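You operate a simulated robot arm through the tools that you are given. There is no shell and no other tool. Be economical: measure what you need, move in short steps, check, and stop when the job is done.

Carry out the task below with a simulated two-armed robot. There is one attempt and no reset: what you move stays moved.

TASK
Take the green checked cloth from the range end of the long worktop and lay it out flat on the middle of the long worktop.

The check looks at the end state, three seconds after you hand in, the way a careful person would. Anything else that was tipped, shoved, dropped, spilled or broken makes it a failure. Flat cloth is picked up by pressing the open fingertips on it (5 to 10 N) and closing them slowly along it; thin cloth reads only 2 to 8 mm in the jaws.

THE ROBOT
Two 6-joint arms with two-finger parallel grippers on one trunk, on a base that drives. Base frame: it is fixed to the floor where the robot stands at the start and does not move with it; the origin is under the middle of the robot, x ahead of it, y to its left, z up; the surface under the hand at the start is at about z = 910. Units: mm, degrees, N and s.
The left shoulder is at the start at [50, 170, 1261], the right one opposite. With the tool pointing down near the work surface each hand reaches from about 500 to 960 mm from the robot's upright axis, wherever it stands, measured 20 degrees to its own side. Places, roughly: green checked cloth [700, 100, 900]; middle of the long worktop [800, 600, 900]. Payload 1.57 kg a hand.
Tool frame (each hand has its own): the origin (TCP) lies between the finger pads and is the grasp point; the fingertips stand 30 mm ahead of it; z points along the fingers, y is the line along which they close. The gripper opens to 80 mm. The fingers are 17 mm wide and 12 mm thick; the gripper's body (40 by 82 mm) begins 80 mm behind the TCP.
Orientation is that of the tool frame in the base frame, as [roll, pitch, yaw] about the fixed x, y, z axes, in that order (R = Rz(yaw) Ry(pitch) Rx(roll)). With the fingers straight down and closing along the base's y, the tool's x points along the base's -x, its y along +y and its z along -z.

THE INTERFACE
- The arms move only by the tool step_arm. It takes "left_motion", "right_motion" or both (then of equal length, played together; a hand with none holds still); each is a list of rows, each an object of numbers (a shift or turn left out is 0, a gripper value left out holds the last): "tx", "ty", "tz": the shift along the base's x, y, z in units of 25 mm (1.0 is 25 mm); "rx", "ry", "rz": the turn, a rotation vector about the base's x, y, z in units of 5 degrees (1.0 is 5 degrees); "grip": the gripper command, from -1 (shut) to 1 (fully open), values between in proportion. In form: [{"tx": .., "ty": .., "tz": .., "rx": .., "ry": .., "rz": .., "grip": ..}, ...]. A call has 1 to 8 rows; each row shifts and turns the commanded pose from where the row before left it. A call with a number of a shift or a turn outside -1 to 1 is refused whole. Rows are played at 5 a second. More than 50 mm and 8.6 degrees between two rows, or a gripper value outside its range, and nothing of the call is played. Where a pose cannot be reached the arm comes as near as it can. A force on the tool above 40 N (or 10 N above the force at the start of the call, whichever is more), or a blocked arm, ends the call early, and 0.2 s more pass. Each finger travels about 45 mm/s and halts on what it meets, pressing with about 41 N; the grip force reading is that of the motor and also rises with nothing between the fingers. The clock runs only during rows and for 0.2 s after the last one: add rows that do not move to give the fingers time. The reply holds the time, the measured pose of the TCP, the force on the tool along the base axes, the opening and the grip force, in the units named above and with some noise, with the torque about the TCP (base axes, N m) and any sound that the robot's microphone picked up.
- Cameras (640 x 400 px; columns grow to the right, rows downward): "scene" is now at [17.1, 43.1, 1826.8]; the picture's right is [0.51, -0.86, 0.00], its down [-0.68, -0.41, -0.60] and it looks along [0.52, 0.31, -0.80] (base axes); focal length 276 px, centre (320, 200). "left" rides on the left gripper at [72, 7, -122] in its tool frame; the picture's right is [-0.09, 1.00, 0.00], its down [-0.84, -0.08, -0.54] and it looks along [-0.54, -0.05, 0.84] (tool axes); focal length 238 px, centre (320, 200). "right" rides on the right gripper at [72, -7, -122] in its tool frame; the picture's right is [0.09, 1.00, 0.00], its down [-0.84, 0.08, -0.54] and it looks along [-0.54, 0.05, 0.84] (tool axes); focal length 238 px, centre (320, 200). There is no depth. A picture from a camera that has moved, and an enlarged one, comes with that camera's place and axes in the base frame and with its lens. The place of the scene camera against the robot may be out by one fixed shift of up to 12 mm in any direction.
- camera(camera): a new picture of that camera. The clock stands still meanwhile.
- lift_body(by): slides the trunk up (or, below 0, down) by that many mm; the arms and the scene camera ride with it, the base frame stays. It gives what a move gives, with no picture.
- steer(legs): drives the robot by 1 to 6 legs, each [ahead, left, turn to the left] in mm, mm and degrees, along the robot's own axes; the way and the turn of a leg run together, so that a leg with both is an arc; at most 1500 mm and 180 degrees a leg. The arms and the cameras ride along, it lands a little off, and it stops where it bumps. It gives what a move gives.
- aim_head(pan, tilt): turns the head with the scene camera to pan (to the left, within 86 degrees either way) and tilt (down, from -29 to 69), counted from straight ahead of the robot. It gives what a move gives.
- close_up(camera, box): a new picture of the part [left, top, right, bottom] of that camera's present view, enlarged. The clock stands still meanwhile.
- sign_off(): hands the job in; it is judged then, once.

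Work in short steps. Places have to be worked out from the pictures, the camera data and where the tool is seen: move nearer, look again, correct. Check each grasp and each placing, and mend what went wrong. You have 120 turns and 92 pictures in all, those below and enlarged ones among them. Open the grippers and draw the arms clear of the work before you hand the job in, unless the task says otherwise; then end with one line.

The tools are called after "Emit:" as name(argument=value, ...) on one line, values as JSON. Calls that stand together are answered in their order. step_arm: Moves the arms, as the interface text tells. Its arguments: {"type":"object","properties":{"left_motion":{"type":"array","items":{"type":"object","properties":{"tx":{"type":"number"},"ty":{"type":"number"},"tz":{"type":"number"},"rx":{"type":"number"},"ry":{"type":"number"},"rz":{"type":"number"},"grip":{"type":"number"}}}},"right_motion":{"type":"array","items":{"type":"object","properties":{"tx":{"type":"number"},"ty":{"type":"number"},"tz":{"type":"number"},"rx":{"type":"number"},"ry":{"type":"number"},"rz":{"type":"number"},"grip":{"type":"number"}}}}},"required":[]} The other tools are called the same way: lift_body (by) slides the trunk up or down; steer (legs) drives the base; aim_head (pan, tilt) turns the head that bears the scene camera; camera (camera) takes a picture; close_up (camera, box) takes an enlarged picture of a part of a camera's view; sign_off () hands the job in.

At the start:

```text
time_s: 0.0
left_tool_pos: [424.2, 480.0, 1149.7]
left_tool_rot: [180.0, 0.0, 180.0]
left_force: [0.1, 0.1, 0.6]
left_ft_torque: [-0.04, -0.03, 0.02]
left_width: 80.2
left_gripper_force: 0.0
right_tool_pos: [635.1, -16.2, 1150.9]
right_tool_rot: [180.0, -0.1, -180.0]
right_force: [1.0, -0.7, -0.7]
right_ft_torque: [-0.02, 0.01, 0.01]
right_width: 79.9
right_gripper_force: 0.1
trunk travel left (down, up): [-876.0, 94.0]
robot x, y, heading: [3.9, -1.3, 0.1]
head pan, tilt: [30.9, 52.8]
```

scene: 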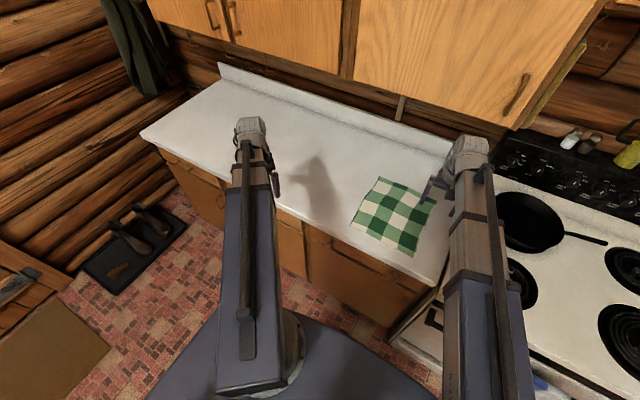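
right: 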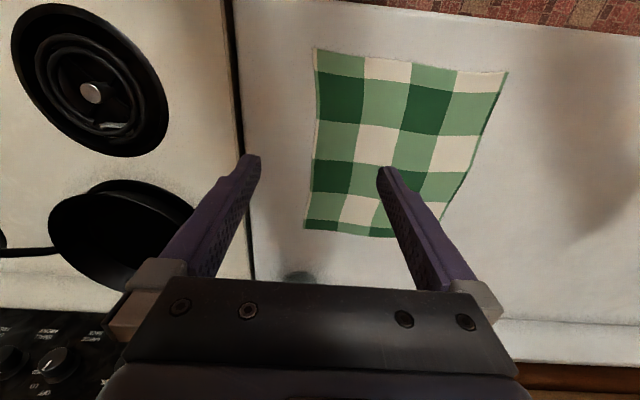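
left: 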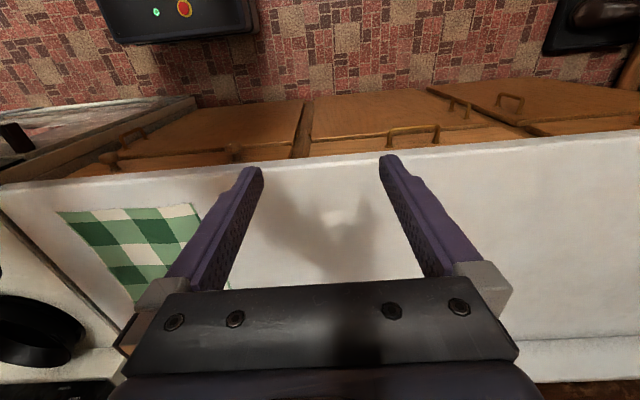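

The cloth lies at about x 565–865, y −30–240, and the worktop spans about x 500–1060, y −120–1400. I plan to pinch the cloth's left edge with both hands and drag it left while it stays flat, so I first drive a little to the left.

Emit:
steer(legs=[[0, 130, 0]])

Emit:
aim_head(pan=0, tilt=50)

Emit:
camera(camera="scene")

Emit:
camera(camera="right")

```text
time_s: 1.3
left_tool_pos: [422.5, 611.8, 1149.3]
left_tool_rot: [-179.9, 0.0, -179.9]
left_force: [0.1, -0.7, 0.1]
left_ft_torque: [-0.01, -0.01, -0.02]
left_width: 80.0
left_gripper_force: 0.1
right_tool_pos: [635.1, 115.3, 1150.5]
right_tool_rot: [-179.9, 0.1, -179.8]
right_force: [0.5, 0.4, -0.8]
right_ft_torque: [-0.04, -0.04, 0.01]
right_width: 80.1
right_gripper_force: 0.1
trunk travel left (down, up): [-876.0, 94.0]
robot x, y, heading: [3.0, 127.6, 0.0]
head pan, tilt: [30.9, 52.8]
```

```text
time_s: 2.2
left_tool_pos: [423.0, 611.6, 1150.0]
left_tool_rot: [180.0, 0.0, 180.0]
left_force: [0.4, -0.1, -0.3]
left_ft_torque: [-0.01, -0.03, -0.01]
left_width: 80.0
left_gripper_force: 0.0
right_tool_pos: [634.5, 115.3, 1150.9]
right_tool_rot: [179.9, 0.0, -180.0]
right_force: [0.9, 0.4, -0.3]
right_ft_torque: [0.0, 0.01, 0.0]
right_width: 80.3
right_gripper_force: 0.0
trunk travel left (down, up): [-876.0, 94.0]
robot x, y, heading: [1.3, 127.0, 0.0]
head pan, tilt: [0.0, 50.0]
```

```text
88 pictures are left
camera scene: at [30.1, 135.0, 1830.5], right [0.0, -1.0, 0.0], down [-0.77, 0.0, -0.64], along [0.64, 0.0, -0.77], focal length 276 px, centre (320, 200)
```

scene: 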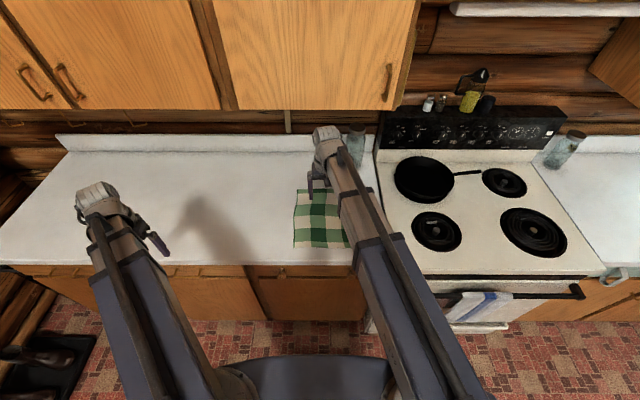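

```text
87 pictures are left
camera right: at [562.9, 107.9, 1273.0], right [-0.09, 1.0, 0.0], down [0.84, 0.08, 0.54], along [0.54, 0.05, -0.84], focal length 238 px, centre (320, 200)
```

right: 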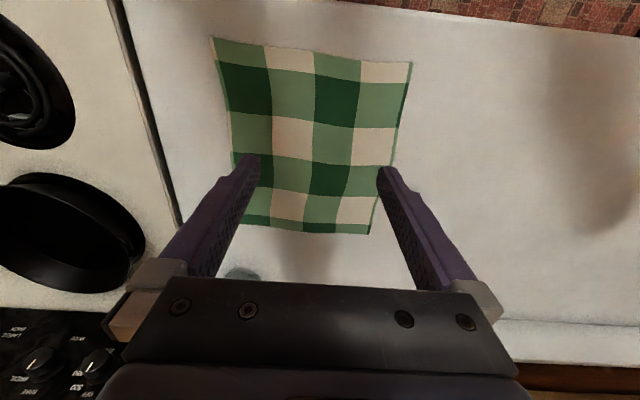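

The cloth's corners come out at about (567,−30), (570,231), (870,240) and (870,−15). Pinching the left edge with uncrossed arms needs the robot further left and turned to the right, so I drive there now.

Emit:
steer(legs=[[-40, 433, 0], [0, 0, -45]])

Emit:
camera(camera="scene")

```text
time_s: 7.0
left_tool_pos: [598.7, 609.5, 1150.2]
left_tool_rot: [-180.0, 0.1, 135.2]
left_force: [-1.0, -0.8, 0.5]
left_ft_torque: [0.01, 0.01, 0.01]
left_width: 79.9
left_gripper_force: 0.0
right_tool_pos: [400.0, 108.0, 1151.0]
right_tool_rot: [-179.9, 0.0, 135.2]
right_force: [0.3, -1.1, 0.1]
right_ft_torque: [-0.02, -0.01, -0.01]
right_width: 79.7
right_gripper_force: 0.0
trunk travel left (down, up): [-876.0, 94.0]
robot x, y, heading: [-40.6, 563.8, -44.8]
head pan, tilt: [0.0, 50.0]
```

```text
86 pictures are left
camera scene: at [-20.3, 546.1, 1830.5], right [-0.7, -0.71, 0.0], down [-0.54, 0.54, -0.64], along [0.46, -0.45, -0.77], focal length 276 px, centre (320, 200)
```

scene: 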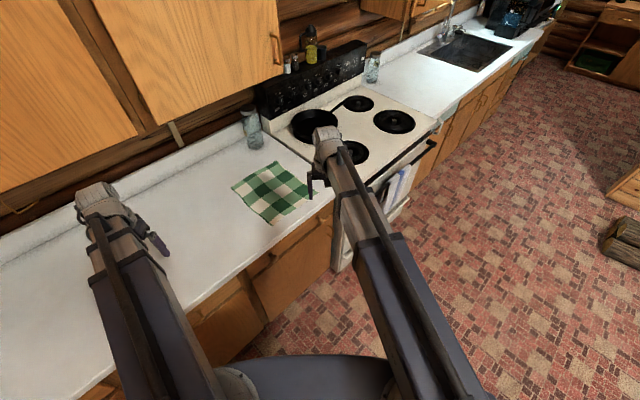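

The jar stands far back and the way to the cloth is clear. I now bring both hands over the left edge at z 1150 while turning the tools back so they close along y, in two halves.

Emit:
step_arm(left_motion=[{"tx": 0.58, "ty": -1, "rz": 0.56, "grip": 0}, {"tx": 0.58, "ty": -1, "rz": 0.56}, {"tx": 0.58, "ty": -1, "rz": 0.56}, {"tx": 0.58, "ty": -1, "rz": 0.56}, {"tx": 0.58, "ty": -1, "rz": 0.56}, {"tx": 0.58, "ty": -1, "rz": 0.56}, {"tx": 0.58, "ty": -1, "rz": 0.56}, {"tx": 0.58, "ty": -1, "rz": 0.56}], right_motion=[{"tx": 0.475, "ty": 0.2, "rz": 0.56, "grip": 0}, {"tx": 0.475, "ty": 0.2, "rz": 0.56}, {"tx": 0.475, "ty": 0.2, "rz": 0.56}, {"tx": 0.475, "ty": 0.2, "rz": 0.56}, {"tx": 0.475, "ty": 0.2, "rz": 0.56}, {"tx": 0.475, "ty": 0.2, "rz": 0.56}, {"tx": 0.475, "ty": 0.2, "rz": 0.56}, {"tx": 0.475, "ty": 0.2, "rz": 0.56}])

Emit:
camera(camera="scene")

```text
time_s: 8.8
left_tool_pos: [715.6, 408.4, 1149.5]
left_tool_rot: [-179.9, 0.0, 157.5]
left_force: [0.4, -0.2, 0.0]
left_ft_torque: [0.01, -0.01, -0.01]
left_width: 40.0
left_gripper_force: 0.0
left hand out of reach, approached as far as the arm can: row 5
right_tool_pos: [495.2, 148.9, 1150.0]
right_tool_rot: [-180.0, 0.0, 157.8]
right_force: [-0.1, -0.6, -0.5]
right_ft_torque: [-0.01, 0.0, -0.01]
right_width: 40.0
right_gripper_force: 0.1
trunk travel left (down, up): [-876.0, 94.0]
robot x, y, heading: [-39.8, 567.4, -44.8]
head pan, tilt: [0.0, 50.0]
```

```text
85 pictures are left
camera scene: at [-19.3, 545.6, 1830.5], right [-0.7, -0.71, 0.0], down [-0.54, 0.54, -0.64], along [0.46, -0.45, -0.77], focal length 276 px, centre (320, 200)
```

scene: 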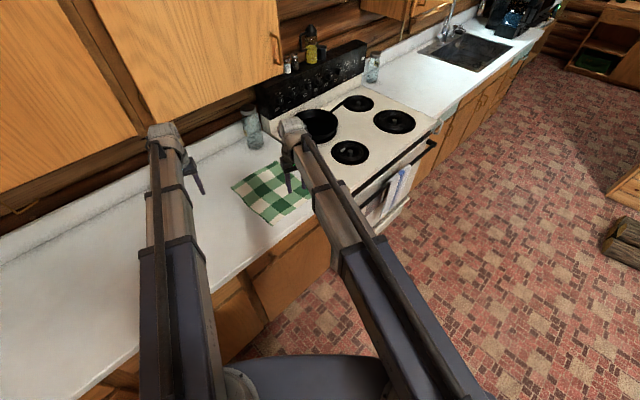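

Both hands track well. I finish the approach and go down to about z 1000 on the way.

Emit:
step_arm(left_motion=[{"tx": 0.57, "ty": -1, "rz": 0.56, "tz": -0.7}, {"tx": 0.57, "ty": -1, "rz": 0.56, "tz": -0.7}, {"tx": 0.57, "ty": -1, "rz": 0.56, "tz": -0.7}, {"tx": 0.57, "ty": -1, "rz": 0.56, "tz": -0.7}, {"tx": 0.57, "ty": -1, "rz": 0.56, "tz": -0.7}, {"tx": 0.57, "ty": -1, "rz": 0.56, "tz": -0.7}, {"tx": 0.57, "ty": -1, "rz": 0.56, "tz": -0.7}, {"tx": 0.57, "ty": -1, "rz": 0.56, "tz": -0.7}], right_motion=[{"tx": 0.475, "ty": 0.2, "rz": 0.56, "tz": -0.7}, {"tx": 0.475, "ty": 0.2, "rz": 0.56, "tz": -0.7}, {"tx": 0.475, "ty": 0.2, "rz": 0.56, "tz": -0.7}, {"tx": 0.475, "ty": 0.2, "rz": 0.56, "tz": -0.7}, {"tx": 0.475, "ty": 0.2, "rz": 0.56, "tz": -0.7}, {"tx": 0.475, "ty": 0.2, "rz": 0.56, "tz": -0.7}, {"tx": 0.475, "ty": 0.2, "rz": 0.56, "tz": -0.7}, {"tx": 0.475, "ty": 0.2, "rz": 0.56, "tz": -0.7}])

Emit:
camera(camera="scene")

Emit:
camera(camera="left")

Emit:
camera(camera="right")

```text
time_s: 10.8
left_tool_pos: [791.0, 220.8, 1159.5]
left_tool_rot: [179.7, -0.2, 179.7]
left_force: [0.3, 0.1, -0.8]
left_ft_torque: [-0.01, 0.0, 0.02]
left_width: 40.1
left_gripper_force: 0.1
left hand out of reach, approached as far as the arm can: row 1, 2, 3, 4, 5, 6, 7, 8
right_tool_pos: [580.6, 190.9, 1157.0]
right_tool_rot: [-179.9, 0.4, -179.9]
right_force: [0.2, -1.2, -0.2]
right_ft_torque: [0.07, 0.03, 0.01]
right_width: 40.2
right_gripper_force: 0.1
right hand out of reach, approached as far as the arm can: row 1, 2, 3, 4, 5, 6, 7, 8
trunk travel left (down, up): [-876.0, 94.0]
robot x, y, heading: [-42.8, 566.2, -45.0]
head pan, tilt: [0.0, 50.0]
stopped in row 8 (left hand): the arm was blocked; the commanded pose is now the measured one
```

```text
84 pictures are left
camera scene: at [-38.4, 550.7, 1831.9], right [-0.7, -0.71, 0.0], down [-0.54, 0.54, -0.65], along [0.46, -0.45, -0.76], focal length 276 px, centre (320, 200)
```

scene: 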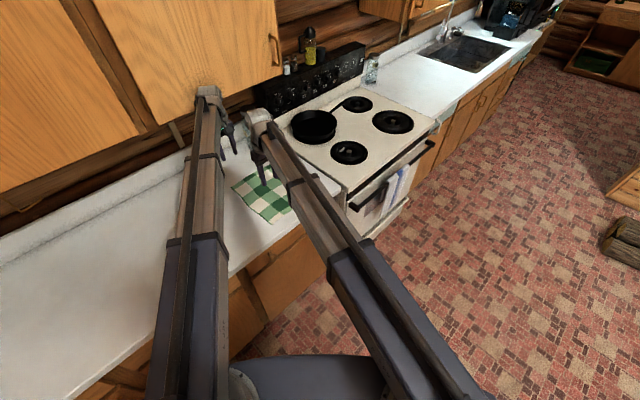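

```text
83 pictures are left
camera left: at [719.0, 228.2, 1281.2], right [0.1, 1.0, 0.0], down [0.84, -0.08, 0.54], along [0.54, -0.05, -0.84], focal length 238 px, centre (320, 200)
```

left: 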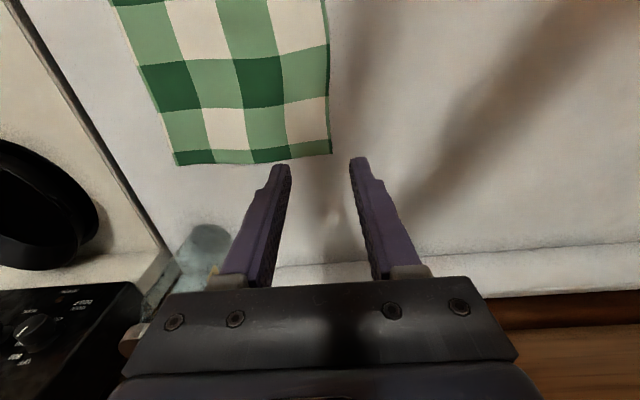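

```text
82 pictures are left
camera right: at [507.1, 185.1, 1279.5], right [-0.09, 1.0, 0.0], down [0.83, 0.08, 0.55], along [0.55, 0.05, -0.84], focal length 238 px, centre (320, 200)
```

right: 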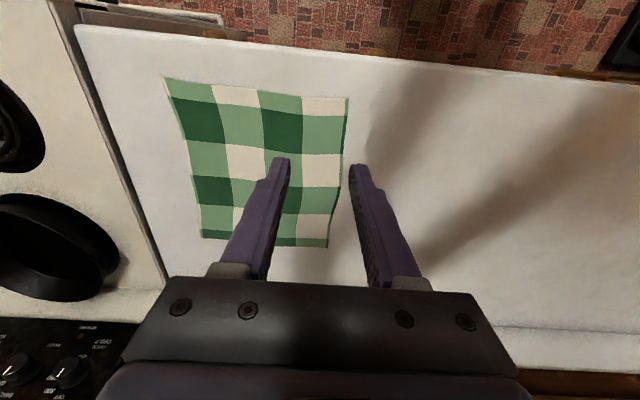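

Neither hand went down, the left one was blocked, and the camera pose shifted slightly, so an arm link is leaning on something. I back off upwards and away by a little and look again.

Emit:
step_arm(left_motion=[{"tx": -1, "ty": 0.8}, {"tx": -1, "ty": 0.8}, {"tx": -0.5}], right_motion=[{"tx": 0}, {"tx": 0}, {"tx": 0}])

Emit:
camera(camera="scene")

Emit:
close_up(camera="scene", box=[130, 60, 350, 280])

```text
time_s: 11.6
left_tool_pos: [750.8, 255.8, 1149.4]
left_tool_rot: [179.7, -0.5, -180.0]
left_force: [0.5, -0.2, -0.7]
left_ft_torque: [0.04, 0.01, 0.01]
left_width: 40.1
left_gripper_force: 0.1
right_tool_pos: [590.8, 189.5, 1149.0]
right_tool_rot: [180.0, -0.1, -179.8]
right_force: [-0.5, -0.6, 0.0]
right_ft_torque: [0.03, 0.01, -0.03]
right_width: 40.1
right_gripper_force: 0.2
trunk travel left (down, up): [-876.0, 94.0]
robot x, y, heading: [-39.9, 570.4, -44.7]
head pan, tilt: [0.0, 50.0]
```

```text
81 pictures are left
camera scene: at [-20.8, 546.2, 1830.4], right [-0.7, -0.71, 0.0], down [-0.54, 0.54, -0.64], along [0.46, -0.45, -0.77], focal length 276 px, centre (320, 200)
```

scene: 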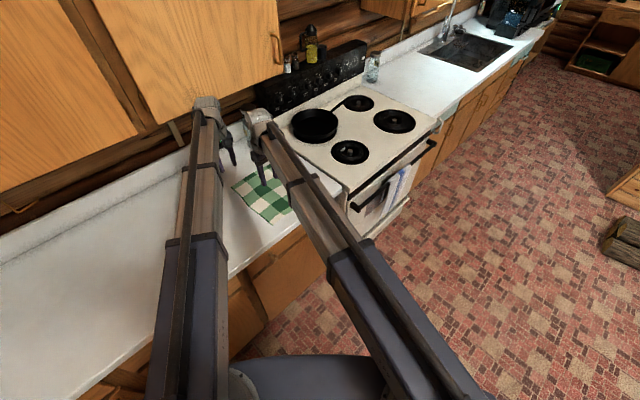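

```text
1.82 times, centred on (240, 170) of scene
camera zoom: at [-20.8, 546.2, 1830.4], right [-0.7, -0.71, 0.0], down [-0.54, 0.54, -0.64], along [0.46, -0.45, -0.77], focal length 502 px, centre (466, 254)
```

zoom: 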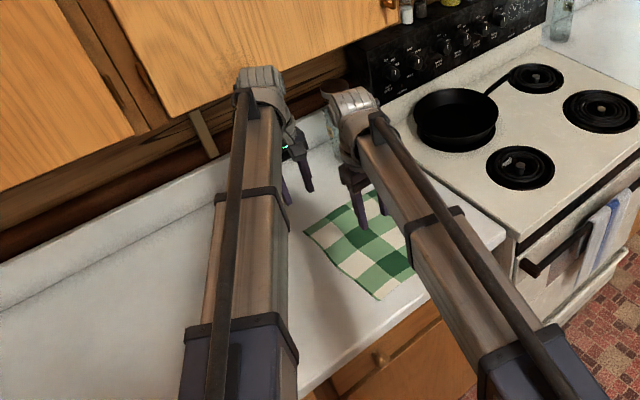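

The left wrist seems to have touched the wall cabinet; it is clear now and the pose has recovered. I test the right hand alone with a short downward move.

Emit:
step_arm(right_motion=[{"tz": -1}, {"tz": -1}])

```text
time_s: 12.2
left_tool_pos: [748.5, 257.2, 1150.4]
left_tool_rot: [179.8, -0.4, -180.0]
left_force: [0.6, 0.7, -0.9]
left_ft_torque: [-0.01, 0.02, -0.04]
left_width: 39.9
left_gripper_force: 0.1
right_tool_pos: [589.5, 191.9, 1150.1]
right_tool_rot: [-180.0, 0.0, -180.0]
right_force: [0.7, -0.2, 0.4]
right_ft_torque: [-0.01, 0.02, 0.02]
right_width: 40.1
right_gripper_force: 0.0
right hand out of reach, approached as far as the arm can: row 1, 2
trunk travel left (down, up): [-876.0, 94.0]
robot x, y, heading: [-39.3, 571.3, -44.5]
head pan, tilt: [0.0, 50.0]
```

Downward reach is limited at this trunk height, so I lower the trunk instead, which also takes the wrists further below the cabinets.

Emit:
lift_body(by=-130)

Emit:
camera(camera="scene")

Emit:
step_arm(right_motion=[{"tz": -0.4}])

```text
time_s: 13.7
left_tool_pos: [747.9, 255.5, 1020.8]
left_tool_rot: [179.8, -0.5, 180.0]
left_force: [0.0, 0.1, 0.0]
left_ft_torque: [-0.05, 0.01, 0.02]
left_width: 39.7
left_gripper_force: 0.0
right_tool_pos: [590.0, 190.2, 1020.3]
right_tool_rot: [180.0, 0.1, -179.9]
right_force: [0.2, -0.5, -1.2]
right_ft_torque: [-0.01, 0.02, 0.01]
right_width: 40.1
right_gripper_force: 0.1
trunk travel left (down, up): [-746.0, 224.0]
robot x, y, heading: [-42.4, 567.7, -45.0]
head pan, tilt: [0.0, 50.0]
```

```text
79 pictures are left
camera scene: at [-22.9, 547.7, 1700.6], right [-0.7, -0.71, 0.0], down [-0.54, 0.54, -0.64], along [0.46, -0.45, -0.77], focal length 276 px, centre (320, 200)
```

scene: 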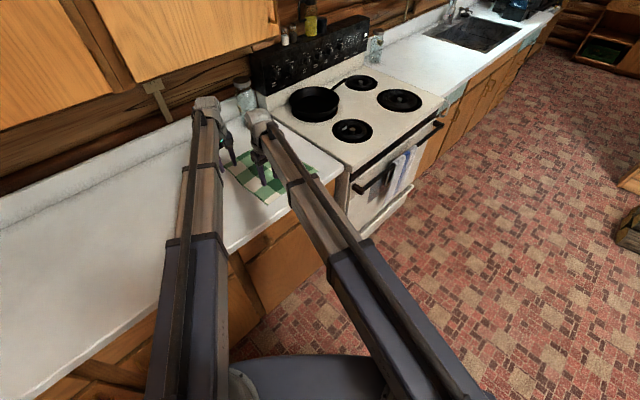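

```text
time_s: 14.1
left_tool_pos: [748.6, 257.2, 1021.4]
left_tool_rot: [179.8, -0.5, -180.0]
left_force: [0.0, 0.6, 0.5]
left_ft_torque: [-0.03, 0.01, 0.03]
left_width: 39.8
left_gripper_force: 0.0
right_tool_pos: [590.1, 190.4, 1021.2]
right_tool_rot: [179.9, -0.1, -180.0]
right_force: [-0.2, 0.2, 0.4]
right_ft_torque: [0.0, 0.03, -0.02]
right_width: 40.0
right_gripper_force: 0.0
right hand out of reach, approached as far as the arm can: row 1
trunk travel left (down, up): [-746.0, 224.0]
robot x, y, heading: [-39.9, 565.2, -44.6]
head pan, tilt: [0.0, 50.0]
```

The right hand still refuses to go down. I test a small upward and a small sideways move to see what limits it.

Emit:
step_arm(right_motion=[{"tz": 0.4}, {"tx": -0.8, "ty": -0.4}])

Emit:
step_arm(right_motion=[{"tz": -0.4}])

```text
time_s: 14.7
left_tool_pos: [749.4, 256.7, 1021.8]
left_tool_rot: [179.7, -0.4, -179.9]
left_force: [0.3, 0.5, 0.0]
left_ft_torque: [0.03, 0.0, 0.03]
left_width: 39.8
left_gripper_force: 0.1
right_tool_pos: [567.7, 179.4, 1019.5]
right_tool_rot: [180.0, 0.0, -179.9]
right_force: [-0.9, 0.4, 0.9]
right_ft_torque: [0.01, -0.04, 0.02]
right_width: 40.2
right_gripper_force: 0.1
right hand out of reach, approached as far as the arm can: row 1
trunk travel left (down, up): [-746.0, 224.0]
robot x, y, heading: [-41.8, 570.6, -44.8]
head pan, tilt: [0.0, 50.0]
```

```text
time_s: 15.1
left_tool_pos: [748.2, 256.3, 1020.3]
left_tool_rot: [179.8, -0.5, 180.0]
left_force: [0.1, -0.4, 0.1]
left_ft_torque: [0.01, 0.0, 0.02]
left_width: 40.3
left_gripper_force: 0.0
right_tool_pos: [568.9, 180.2, 1022.1]
right_tool_rot: [179.9, 0.0, -179.9]
right_force: [-0.1, 0.0, 1.4]
right_ft_torque: [-0.02, -0.04, 0.02]
right_width: 40.0
right_gripper_force: 0.1
right hand out of reach, approached as far as the arm can: row 1
trunk travel left (down, up): [-746.0, 224.0]
robot x, y, heading: [-42.8, 567.4, -44.8]
head pan, tilt: [0.0, 50.0]
```

The hands keep their height relative to the trunk, so I will use the trunk for height. Now I place both hands over the left edge: left at (830,190), right at (590,190).

Emit:
step_arm(left_motion=[{"tx": 0.82, "ty": -0.66}, {"tx": 0.82, "ty": -0.66}, {"tx": 0.82, "ty": -0.66}, {"tx": 0.82, "ty": -0.66}, {}], right_motion=[{"tx": 0.43, "ty": 0.2}, {"tx": 0.43, "ty": 0.2}, {}, {}, {}])

Emit:
camera(camera="left")

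Emit:
camera(camera="right")

```text
time_s: 16.3
left_tool_pos: [829.6, 190.0, 1020.3]
left_tool_rot: [179.9, -0.5, 180.0]
left_force: [1.3, -0.6, -0.3]
left_ft_torque: [0.03, 0.01, 0.01]
left_width: 40.0
left_gripper_force: 0.0
right_tool_pos: [590.4, 192.4, 1021.0]
right_tool_rot: [179.9, 0.0, -179.9]
right_force: [0.1, -0.1, -0.5]
right_ft_torque: [-0.04, 0.02, -0.01]
right_width: 39.9
right_gripper_force: 0.0
trunk travel left (down, up): [-746.0, 224.0]
robot x, y, heading: [-45.4, 567.2, -44.8]
head pan, tilt: [0.0, 50.0]
```

```text
78 pictures are left
camera left: at [758.8, 197.4, 1143.0], right [0.09, 1.0, 0.0], down [0.84, -0.08, 0.54], along [0.53, -0.05, -0.84], focal length 238 px, centre (320, 200)
```

left: 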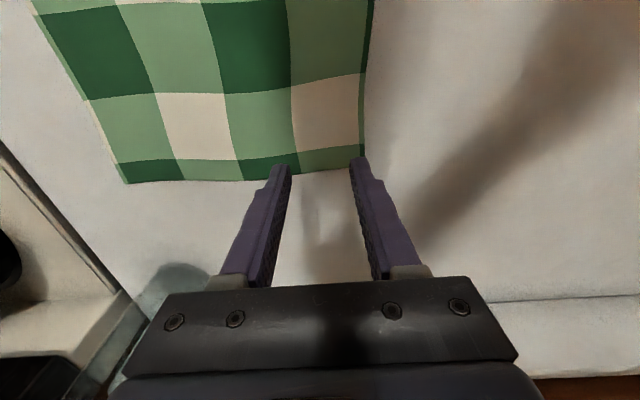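

```text
77 pictures are left
camera right: at [517.9, 184.0, 1143.2], right [-0.09, 1.0, 0.0], down [0.84, 0.08, 0.54], along [0.54, 0.05, -0.84], focal length 238 px, centre (320, 200)
```

right: 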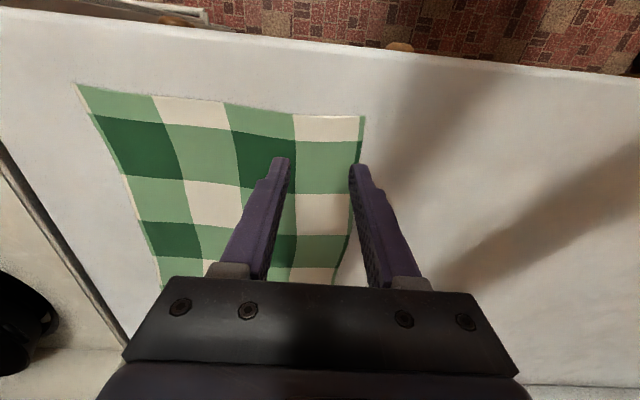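

The left edge is at y≈232, and both hands stand right over its inner side. I lower the trunk until the tips are just above the cloth.

Emit:
lift_body(by=-74)

Emit:
camera(camera="left")

Emit:
camera(camera="right")

```text
time_s: 17.4
left_tool_pos: [831.0, 191.0, 947.5]
left_tool_rot: [179.8, -0.5, 180.0]
left_force: [-0.3, -0.1, 0.4]
left_ft_torque: [0.04, -0.01, 0.01]
left_width: 40.0
left_gripper_force: 0.1
right_tool_pos: [589.0, 191.1, 946.8]
right_tool_rot: [-179.9, 0.0, -180.0]
right_force: [-0.3, 1.0, 0.0]
right_ft_torque: [0.04, -0.03, 0.05]
right_width: 40.1
right_gripper_force: 0.0
trunk travel left (down, up): [-672.0, 298.0]
robot x, y, heading: [-43.9, 564.3, -44.8]
head pan, tilt: [0.0, 50.0]
```

```text
76 pictures are left
camera left: at [758.9, 197.4, 1069.0], right [0.09, 1.0, 0.0], down [0.84, -0.08, 0.54], along [0.53, -0.05, -0.84], focal length 238 px, centre (320, 200)
```

left: 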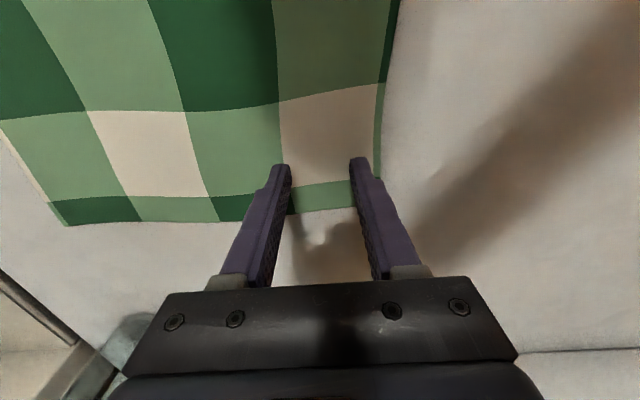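

```text
75 pictures are left
camera right: at [518.0, 183.8, 1069.2], right [-0.09, 1.0, 0.0], down [0.84, 0.08, 0.54], along [0.54, 0.05, -0.84], focal length 238 px, centre (320, 200)
```

right: 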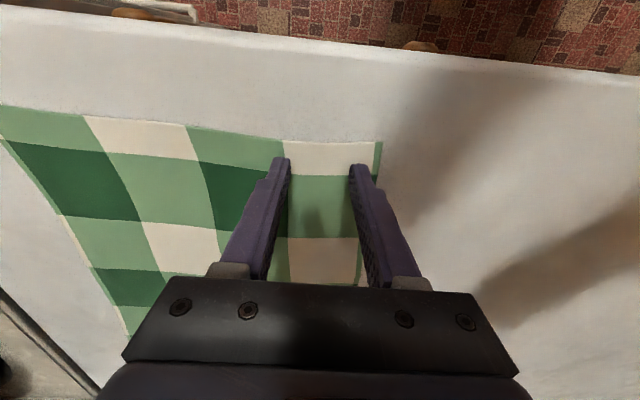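

The outer fingers are close to the edge, so I shift both hands 8 mm inwards and then lower in small steps until they touch.

Emit:
step_arm(left_motion=[{"ty": -0.32}, {}], right_motion=[{"ty": -0.32}, {}])

Emit:
lift_body(by=-8)

Emit:
lift_body(by=-3)

```text
time_s: 18.1
left_tool_pos: [831.1, 183.5, 946.6]
left_tool_rot: [179.8, -0.4, 179.9]
left_force: [-0.2, 0.5, -0.2]
left_ft_torque: [-0.02, 0.03, 0.0]
left_width: 40.0
left_gripper_force: 0.0
right_tool_pos: [591.4, 183.7, 946.4]
right_tool_rot: [180.0, 0.0, -179.8]
right_force: [0.2, -0.5, 0.5]
right_ft_torque: [0.01, -0.04, 0.01]
right_width: 39.8
right_gripper_force: 0.1
trunk travel left (down, up): [-672.0, 298.0]
robot x, y, heading: [-43.9, 563.8, -44.4]
head pan, tilt: [0.0, 50.0]
```

```text
time_s: 18.7
left_tool_pos: [829.2, 183.2, 942.0]
left_tool_rot: [179.8, -0.4, -180.0]
left_force: [0.3, 0.3, 0.3]
left_ft_torque: [0.0, 0.0, -0.01]
left_width: 40.1
left_gripper_force: 0.0
right_tool_pos: [589.8, 184.5, 940.5]
right_tool_rot: [-180.0, 0.1, -179.8]
right_force: [-0.5, -1.1, 28.4]
right_ft_torque: [0.08, 0.19, -0.01]
right_width: 39.6
right_gripper_force: 0.1
trunk travel left (down, up): [-664.0, 306.0]
robot x, y, heading: [-42.4, 570.9, -44.7]
head pan, tilt: [0.0, 50.0]
stopped: the force on the tool passed its limit at 44 N (the readings are from after the stop); the commanded pose is now the measured one
```

```text
time_s: 19.0
left_tool_pos: [829.7, 183.4, 941.3]
left_tool_rot: [179.8, -0.4, 180.0]
left_force: [-0.6, 0.1, -0.1]
left_ft_torque: [0.03, 0.01, -0.01]
left_width: 40.1
left_gripper_force: 0.1
right_tool_pos: [589.6, 184.5, 940.4]
right_tool_rot: [-180.0, 0.2, 180.0]
right_force: [-0.8, 0.6, 32.1]
right_ft_torque: [0.19, 0.15, 0.0]
right_width: 39.9
right_gripper_force: 0.1
trunk travel left (down, up): [-664.0, 306.0]
robot x, y, heading: [-40.4, 569.4, -44.8]
head pan, tilt: [0.0, 50.0]
stopped: the force on the tool passed its limit at 46 N (the readings are from after the stop); the commanded pose is now the measured one
```

The right hand presses at 32 N while the left is about 1 mm short. I test fine vertical arm moves to even them out.

Emit:
step_arm(left_motion=[{"tz": -0.06}, {}], right_motion=[{"tz": 0.05}, {}])

```text
time_s: 19.6
left_tool_pos: [829.2, 183.7, 942.6]
left_tool_rot: [179.9, -0.4, 179.9]
left_force: [-0.1, 0.1, 0.0]
left_ft_torque: [0.0, -0.03, 0.01]
left_width: 40.0
left_gripper_force: 0.0
right_tool_pos: [590.3, 183.7, 941.2]
right_tool_rot: [-179.9, 0.2, -179.8]
right_force: [-1.0, 4.4, 31.6]
right_ft_torque: [0.19, 0.15, -0.01]
right_width: 39.7
right_gripper_force: 0.0
trunk travel left (down, up): [-664.0, 306.0]
robot x, y, heading: [-39.0, 571.1, -44.8]
head pan, tilt: [0.0, 50.0]
```

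No refusal this time but little change, so I try somewhat larger vertical shifts.

Emit:
step_arm(left_motion=[{"tz": -0.1}, {}], right_motion=[{"tz": 0.1}, {}])

```text
time_s: 20.2
left_tool_pos: [828.7, 184.6, 942.2]
left_tool_rot: [179.9, -0.4, -180.0]
left_force: [0.0, -0.5, -0.9]
left_ft_torque: [0.0, 0.02, 0.04]
left_width: 40.0
left_gripper_force: 0.1
left hand out of reach, approached as far as the arm can: row 1
right_tool_pos: [589.2, 183.8, 940.8]
right_tool_rot: [-180.0, 0.2, -179.9]
right_force: [-1.4, 5.3, 30.9]
right_ft_torque: [0.29, 0.17, 0.0]
right_width: 39.7
right_gripper_force: 0.1
right hand out of reach, approached as far as the arm can: row 1
trunk travel left (down, up): [-664.0, 306.0]
robot x, y, heading: [-42.1, 566.9, -44.9]
head pan, tilt: [0.0, 50.0]
```

The left hand stands about 1.4 mm higher than the right, so I will grip with the left hand first while the right waits off the counter's front edge. I raise the trunk and move the right hand back.

Emit:
lift_body(by=20)

Emit:
step_arm(right_motion=[{"tx": -1}, {"tx": -1}, {"tx": -1}, {"tx": -1}, {"tx": -1}, {"tx": -1}, {}])

Emit:
lift_body(by=-19)

Emit:
camera(camera="right")

```text
time_s: 20.9
left_tool_pos: [831.2, 181.4, 959.1]
left_tool_rot: [179.8, -0.5, -179.9]
left_force: [0.3, -0.8, 0.4]
left_ft_torque: [0.04, 0.01, -0.03]
left_width: 40.1
left_gripper_force: 0.0
right_tool_pos: [592.4, 182.6, 958.9]
right_tool_rot: [-179.9, 0.0, 179.9]
right_force: [0.3, -0.1, 0.1]
right_ft_torque: [-0.01, -0.03, 0.0]
right_width: 39.9
right_gripper_force: 0.0
trunk travel left (down, up): [-684.0, 286.0]
robot x, y, heading: [-43.8, 566.3, -44.7]
head pan, tilt: [0.0, 50.0]
```

```text
time_s: 22.5
left_tool_pos: [831.6, 182.9, 959.1]
left_tool_rot: [179.8, -0.5, -179.9]
left_force: [0.5, 0.7, 0.1]
left_ft_torque: [-0.03, 0.02, 0.02]
left_width: 39.9
left_gripper_force: 0.1
right_tool_pos: [440.8, 182.0, 959.6]
right_tool_rot: [-179.9, 0.1, -179.9]
right_force: [-0.2, -0.5, 0.6]
right_ft_torque: [-0.01, 0.02, 0.01]
right_width: 39.8
right_gripper_force: 0.0
trunk travel left (down, up): [-684.0, 286.0]
robot x, y, heading: [-41.3, 569.4, -44.7]
head pan, tilt: [0.0, 50.0]
```

```text
time_s: 23.1
left_tool_pos: [829.9, 183.5, 940.9]
left_tool_rot: [179.8, -0.4, -180.0]
left_force: [-1.4, 0.9, 8.4]
left_ft_torque: [-0.2, 0.0, -0.07]
left_width: 39.5
left_gripper_force: 0.2
right_tool_pos: [440.2, 182.4, 941.0]
right_tool_rot: [-179.9, 0.0, -179.8]
right_force: [0.7, -1.0, 0.2]
right_ft_torque: [0.0, 0.01, -0.01]
right_width: 39.7
right_gripper_force: 0.0
trunk travel left (down, up): [-665.0, 305.0]
robot x, y, heading: [-44.4, 567.9, -44.8]
head pan, tilt: [0.0, 50.0]
```

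```text
74 pictures are left
camera right: at [367.6, 175.6, 1063.1], right [-0.09, 1.0, 0.0], down [0.84, 0.08, 0.54], along [0.54, 0.05, -0.84], focal length 238 px, centre (320, 200)
```

right: 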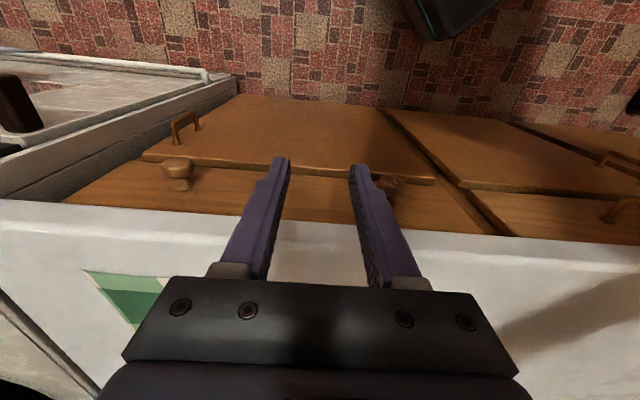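

The left hand presses with 8.4 N, just right, so I close it slowly.

Emit:
step_arm(left_motion=[{"grip": -0.12}, {"grip": -0.24}, {"grip": -0.36}, {"grip": -0.48}, {"grip": -0.6}, {"grip": -0.72}, {"grip": -0.84}, {"grip": -0.9}])

Emit:
camera(camera="left")

```text
time_s: 24.9
left_tool_pos: [830.5, 183.3, 940.7]
left_tool_rot: [179.9, -0.4, 179.9]
left_force: [-0.6, -0.4, 10.3]
left_ft_torque: [-0.09, -0.07, -0.02]
left_width: 4.8
left_gripper_force: 0.1
right_tool_pos: [440.4, 183.5, 940.5]
right_tool_rot: [-179.9, 0.1, -179.8]
right_force: [0.2, -0.6, 0.0]
right_ft_torque: [0.01, -0.01, 0.02]
right_width: 40.1
right_gripper_force: 0.0
trunk travel left (down, up): [-665.0, 305.0]
robot x, y, heading: [-42.5, 572.0, -45.1]
head pan, tilt: [0.0, 50.0]
```

```text
73 pictures are left
camera left: at [758.5, 190.0, 1063.3], right [0.09, 1.0, 0.0], down [0.84, -0.08, 0.54], along [0.53, -0.05, -0.84], focal length 238 px, centre (320, 200)
```

left: 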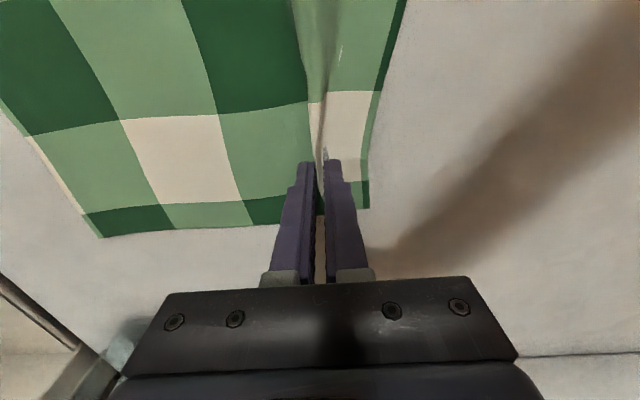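

The cloth has gathered into a fold between the fingers. I shut the left gripper fully.

Emit:
step_arm(left_motion=[{"grip": -1}, {}, {}])

Emit:
lift_body(by=8)

Emit:
camera(camera="left")

```text
time_s: 25.7
left_tool_pos: [829.2, 183.3, 941.5]
left_tool_rot: [179.9, -0.4, -180.0]
left_force: [-0.4, 1.3, 9.6]
left_ft_torque: [0.02, -0.02, 0.05]
left_width: 2.1
left_gripper_force: 23.4
right_tool_pos: [439.9, 181.7, 940.9]
right_tool_rot: [-179.8, 0.0, -179.9]
right_force: [-0.4, 0.0, -0.2]
right_ft_torque: [0.01, 0.03, -0.02]
right_width: 39.9
right_gripper_force: 0.0
trunk travel left (down, up): [-665.0, 305.0]
robot x, y, heading: [-40.8, 569.3, -44.7]
head pan, tilt: [0.0, 50.0]
```

```text
time_s: 26.3
left_tool_pos: [829.8, 182.8, 947.9]
left_tool_rot: [179.7, -0.4, 179.9]
left_force: [0.2, 0.5, 0.0]
left_ft_torque: [0.0, 0.01, 0.01]
left_width: 2.0
left_gripper_force: 23.9
right_tool_pos: [440.0, 182.7, 947.5]
right_tool_rot: [-179.9, 0.0, -179.9]
right_force: [-0.4, 0.0, 0.2]
right_ft_torque: [-0.01, 0.03, 0.02]
right_width: 40.2
right_gripper_force: 0.1
trunk travel left (down, up): [-673.0, 297.0]
robot x, y, heading: [-42.2, 570.5, -44.7]
head pan, tilt: [0.0, 50.0]
```

```text
72 pictures are left
camera left: at [759.5, 189.5, 1070.1], right [0.09, 1.0, 0.0], down [0.84, -0.08, 0.53], along [0.53, -0.05, -0.84], focal length 238 px, centre (320, 200)
```

left: 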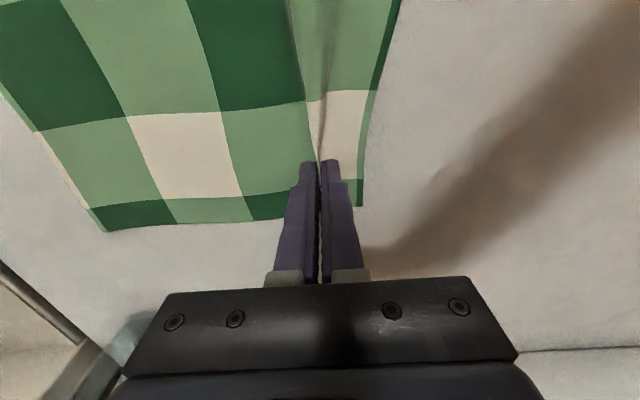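

The left hand holds the cloth (2 mm). Now I raise slightly and bring the right hand back over the near part of the edge.

Emit:
lift_body(by=6)

Emit:
step_arm(right_motion=[{"tx": 1}, {"tx": 1}, {"tx": 1}, {"tx": 1}, {"tx": 1}, {"tx": 1}, {}])

Emit:
camera(camera="right")

```text
time_s: 26.9
left_tool_pos: [829.8, 182.5, 953.6]
left_tool_rot: [179.8, -0.5, -179.9]
left_force: [0.1, -0.1, 0.6]
left_ft_torque: [0.02, 0.04, 0.01]
left_width: 2.1
left_gripper_force: 23.7
right_tool_pos: [440.8, 182.1, 954.1]
right_tool_rot: [-179.9, 0.0, -179.9]
right_force: [1.5, -0.4, 0.4]
right_ft_torque: [0.02, -0.02, 0.01]
right_width: 40.0
right_gripper_force: 0.0
trunk travel left (down, up): [-679.0, 291.0]
robot x, y, heading: [-42.7, 565.9, -44.7]
head pan, tilt: [0.0, 50.0]
```

```text
time_s: 28.4
left_tool_pos: [831.0, 182.8, 954.0]
left_tool_rot: [179.8, -0.5, 180.0]
left_force: [0.2, -1.0, 0.2]
left_ft_torque: [0.0, 0.0, 0.01]
left_width: 1.8
left_gripper_force: 23.4
right_tool_pos: [587.9, 181.9, 954.2]
right_tool_rot: [-180.0, 0.1, 179.9]
right_force: [-0.2, -0.2, 0.4]
right_ft_torque: [-0.01, 0.02, 0.02]
right_width: 40.0
right_gripper_force: 0.1
trunk travel left (down, up): [-679.0, 291.0]
robot x, y, heading: [-42.3, 570.4, -45.0]
head pan, tilt: [0.0, 50.0]
```

```text
71 pictures are left
camera right: at [516.7, 175.4, 1076.6], right [-0.09, 1.0, 0.0], down [0.84, 0.08, 0.54], along [0.54, 0.05, -0.84], focal length 238 px, centre (320, 200)
```

right: 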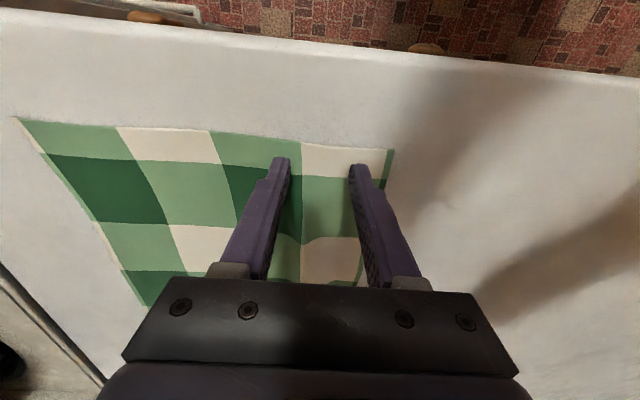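

The right fingers are well placed on the cloth. I lower by 12 mm and check the force.

Emit:
lift_body(by=-12)

```text
time_s: 29.1
left_tool_pos: [830.9, 182.6, 942.7]
left_tool_rot: [179.8, -0.6, 180.0]
left_force: [-0.8, 0.2, -0.2]
left_ft_torque: [-0.02, -0.03, 0.0]
left_width: 1.7
left_gripper_force: 24.0
right_tool_pos: [588.2, 181.4, 943.4]
right_tool_rot: [-179.9, 0.1, -179.9]
right_force: [-0.8, 0.4, -0.2]
right_ft_torque: [0.0, 0.0, -0.03]
right_width: 40.1
right_gripper_force: 0.1
trunk travel left (down, up): [-667.0, 303.0]
robot x, y, heading: [-41.1, 569.6, -45.0]
head pan, tilt: [0.0, 50.0]
```

No contact yet, so I go another 1 mm.

Emit:
lift_body(by=-1.2)

```text
time_s: 29.6
left_tool_pos: [830.0, 182.3, 940.5]
left_tool_rot: [179.7, -0.5, -180.0]
left_force: [0.4, 0.3, 0.5]
left_ft_torque: [-0.02, 0.01, 0.0]
left_width: 2.0
left_gripper_force: 23.9
right_tool_pos: [587.8, 182.3, 941.9]
right_tool_rot: [-179.9, 0.1, -179.8]
right_force: [0.4, -1.0, 3.6]
right_ft_torque: [0.03, 0.01, -0.01]
right_width: 40.2
right_gripper_force: 0.0
trunk travel left (down, up): [-666.0, 304.0]
robot x, y, heading: [-42.3, 571.5, -44.9]
head pan, tilt: [0.0, 50.0]
```

Contact is 3.6 N; I press a touch more and close slowly.

Emit:
lift_body(by=-0.4)

Emit:
step_arm(right_motion=[{"grip": -0.12}, {"grip": -0.24}, {"grip": -0.36}, {"grip": -0.48}, {"grip": -0.6}, {"grip": -0.72}, {"grip": -0.84}, {"grip": -0.92}])

Emit:
step_arm(right_motion=[{"grip": -1}, {}, {}])

Emit:
camera(camera="right")

```text
time_s: 30.1
left_tool_pos: [831.2, 182.4, 942.0]
left_tool_rot: [179.8, -0.4, 180.0]
left_force: [-0.2, 0.9, 0.3]
left_ft_torque: [-0.02, -0.01, 0.0]
left_width: 2.1
left_gripper_force: 24.0
right_tool_pos: [587.9, 181.8, 942.1]
right_tool_rot: [-180.0, 0.2, -179.9]
right_force: [2.2, -1.4, 11.3]
right_ft_torque: [0.08, -0.01, -0.02]
right_width: 40.0
right_gripper_force: 0.1
trunk travel left (down, up): [-666.0, 304.0]
robot x, y, heading: [-44.9, 568.9, -44.6]
head pan, tilt: [0.0, 50.0]
```

```text
time_s: 31.9
left_tool_pos: [829.2, 182.0, 941.8]
left_tool_rot: [179.7, -0.4, -180.0]
left_force: [-0.5, 0.5, 0.8]
left_ft_torque: [-0.03, 0.04, 0.0]
left_width: 1.9
left_gripper_force: 23.5
right_tool_pos: [587.7, 182.2, 941.5]
right_tool_rot: [-179.9, 0.1, 179.9]
right_force: [0.4, -1.2, 11.9]
right_ft_torque: [0.0, 0.04, 0.01]
right_width: 3.7
right_gripper_force: 0.6
trunk travel left (down, up): [-666.0, 304.0]
robot x, y, heading: [-43.9, 564.5, -44.7]
head pan, tilt: [0.0, 50.0]
```

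```text
time_s: 32.7
left_tool_pos: [829.7, 182.9, 941.7]
left_tool_rot: [179.9, -0.4, 180.0]
left_force: [-0.2, -0.2, 0.3]
left_ft_torque: [0.02, 0.0, 0.0]
left_width: 2.1
left_gripper_force: 23.6
right_tool_pos: [588.0, 182.7, 941.5]
right_tool_rot: [-179.8, 0.0, -180.0]
right_force: [0.5, -2.2, 12.8]
right_ft_torque: [-0.07, 0.09, 0.04]
right_width: 1.6
right_gripper_force: 23.4
trunk travel left (down, up): [-666.0, 304.0]
robot x, y, heading: [-44.2, 569.3, -44.9]
head pan, tilt: [0.0, 50.0]
```

```text
70 pictures are left
camera right: at [516.0, 175.5, 1063.5], right [-0.09, 1.0, 0.0], down [0.84, 0.08, 0.54], along [0.54, 0.05, -0.84], focal length 238 px, centre (320, 200)
```

right: 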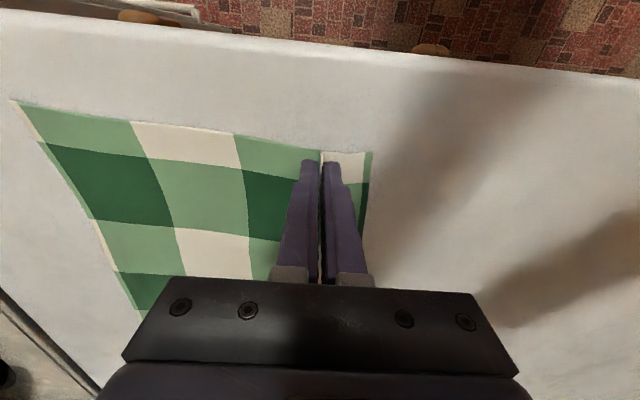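

Both grips hold. I lift 12 mm and drive a first short leg of the drag, along world (+14, +100), to test it.

Emit:
lift_body(by=12)

Emit:
steer(legs=[[-61, 81, 0]])

Emit:
camera(camera="scene")

Emit:
camera(camera="right")

Emit:
camera(camera="left")

```text
time_s: 33.3
left_tool_pos: [830.1, 181.4, 952.8]
left_tool_rot: [179.8, -0.5, -180.0]
left_force: [-1.2, -0.1, -1.3]
left_ft_torque: [0.01, 0.01, -0.01]
left_width: 1.7
left_gripper_force: 23.6
right_tool_pos: [588.6, 182.6, 952.1]
right_tool_rot: [-180.0, 0.1, -179.9]
right_force: [0.1, -0.5, -0.5]
right_ft_torque: [0.02, 0.0, -0.02]
right_width: 2.1
right_gripper_force: 24.0
trunk travel left (down, up): [-678.0, 292.0]
robot x, y, heading: [-39.1, 569.8, -44.8]
head pan, tilt: [0.0, 50.0]
```

```text
time_s: 34.4
left_tool_pos: [844.4, 283.8, 953.0]
left_tool_rot: [179.9, -0.5, 179.9]
left_force: [0.7, 0.3, 0.9]
left_ft_torque: [-0.06, 0.01, 0.0]
left_width: 1.8
left_gripper_force: 23.2
right_tool_pos: [603.1, 284.9, 952.8]
right_tool_rot: [-179.8, 0.1, -180.0]
right_force: [1.3, 0.4, -1.1]
right_ft_torque: [-0.04, 0.05, -0.01]
right_width: 2.0
right_gripper_force: 23.8
trunk travel left (down, up): [-678.0, 292.0]
robot x, y, heading: [-26.8, 670.5, -44.6]
head pan, tilt: [0.0, 50.0]
```

```text
69 pictures are left
camera scene: at [-8.6, 651.1, 1632.6], right [-0.71, -0.71, 0.0], down [-0.54, 0.54, -0.64], along [0.46, -0.45, -0.77], focal length 276 px, centre (320, 200)
```

scene: 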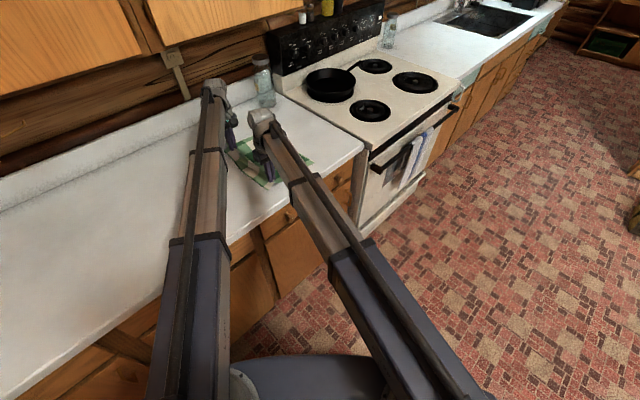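

```text
68 pictures are left
camera right: at [530.2, 277.4, 1075.4], right [-0.09, 1.0, 0.0], down [0.84, 0.08, 0.54], along [0.54, 0.05, -0.84], focal length 238 px, centre (320, 200)
```

right: 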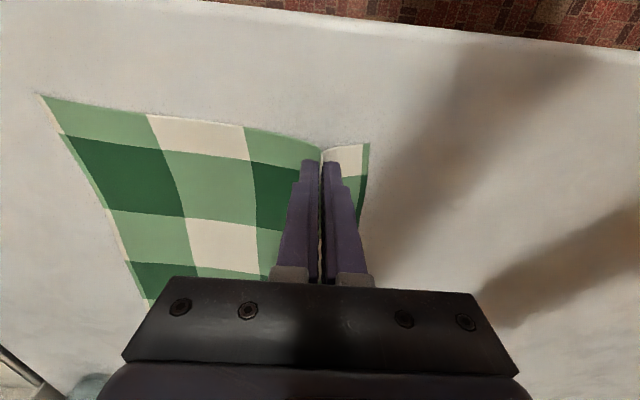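

```text
67 pictures are left
camera left: at [772.9, 291.3, 1075.2], right [0.09, 1.0, 0.0], down [0.84, -0.08, 0.53], along [0.53, -0.05, -0.84], focal length 238 px, centre (320, 200)
```

left: 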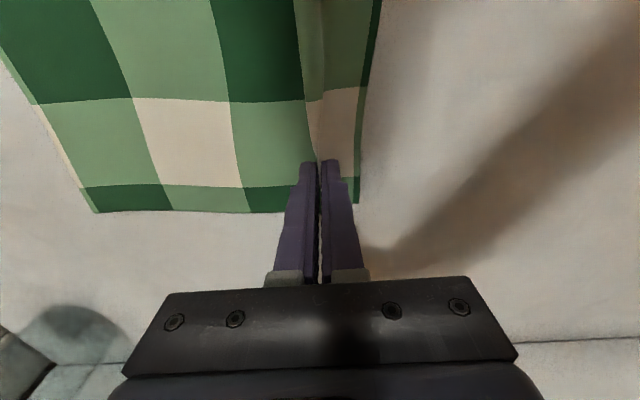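

The drag works; the cloth follows flat and square. I drive the rest, world (+57, +401).

Emit:
steer(legs=[[-120, 163, 0], [-121, 162, 0]])

Emit:
camera(camera="right")

Emit:
camera(camera="left")

Emit:
camera(camera="scene")

```text
time_s: 37.2
left_tool_pos: [902.6, 685.0, 952.7]
left_tool_rot: [179.9, -0.5, -179.6]
left_force: [0.5, 1.1, -0.4]
left_ft_torque: [-0.03, -0.03, 0.02]
left_width: 2.3
left_gripper_force: 23.4
right_tool_pos: [661.0, 683.9, 952.5]
right_tool_rot: [-180.0, 0.1, -179.7]
right_force: [-0.2, -0.9, 0.4]
right_ft_torque: [-0.04, 0.0, 0.01]
right_width: 1.9
right_gripper_force: 24.1
trunk travel left (down, up): [-678.0, 292.0]
robot x, y, heading: [31.1, 1065.2, -44.6]
head pan, tilt: [0.0, 50.0]
```

```text
66 pictures are left
camera right: at [589.4, 676.3, 1075.3], right [-0.1, 1.0, 0.0], down [0.84, 0.08, 0.54], along [0.54, 0.05, -0.84], focal length 238 px, centre (320, 200)
```

right: 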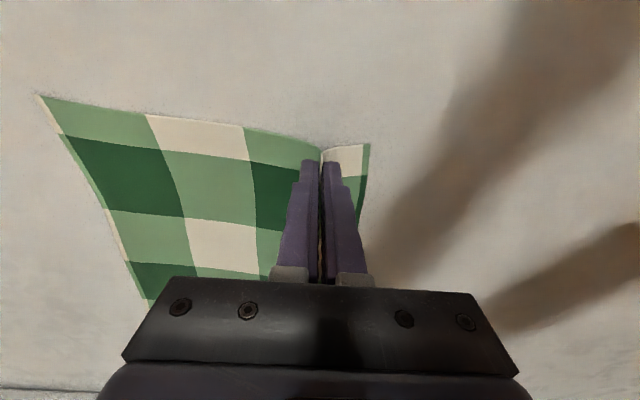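

```text
65 pictures are left
camera left: at [832.1, 691.9, 1075.1], right [0.09, 1.0, 0.0], down [0.84, -0.07, 0.53], along [0.53, -0.04, -0.84], focal length 238 px, centre (320, 200)
```

left: 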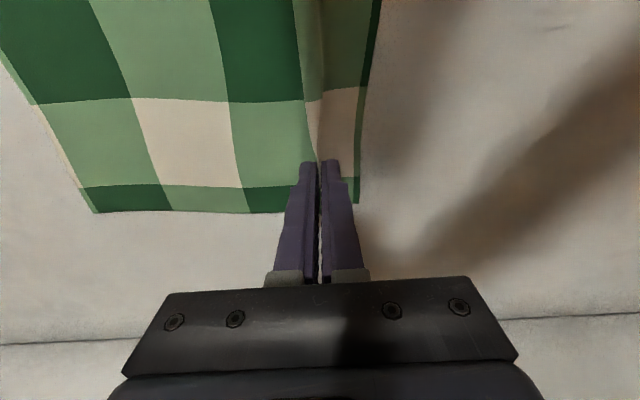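

```text
64 pictures are left
camera scene: at [48.0, 1046.0, 1632.6], right [-0.7, -0.71, 0.0], down [-0.55, 0.54, -0.64], along [0.46, -0.45, -0.77], focal length 276 px, centre (320, 200)
```

scene: 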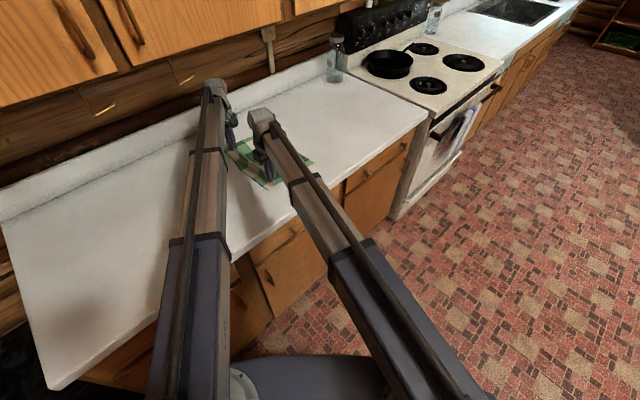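

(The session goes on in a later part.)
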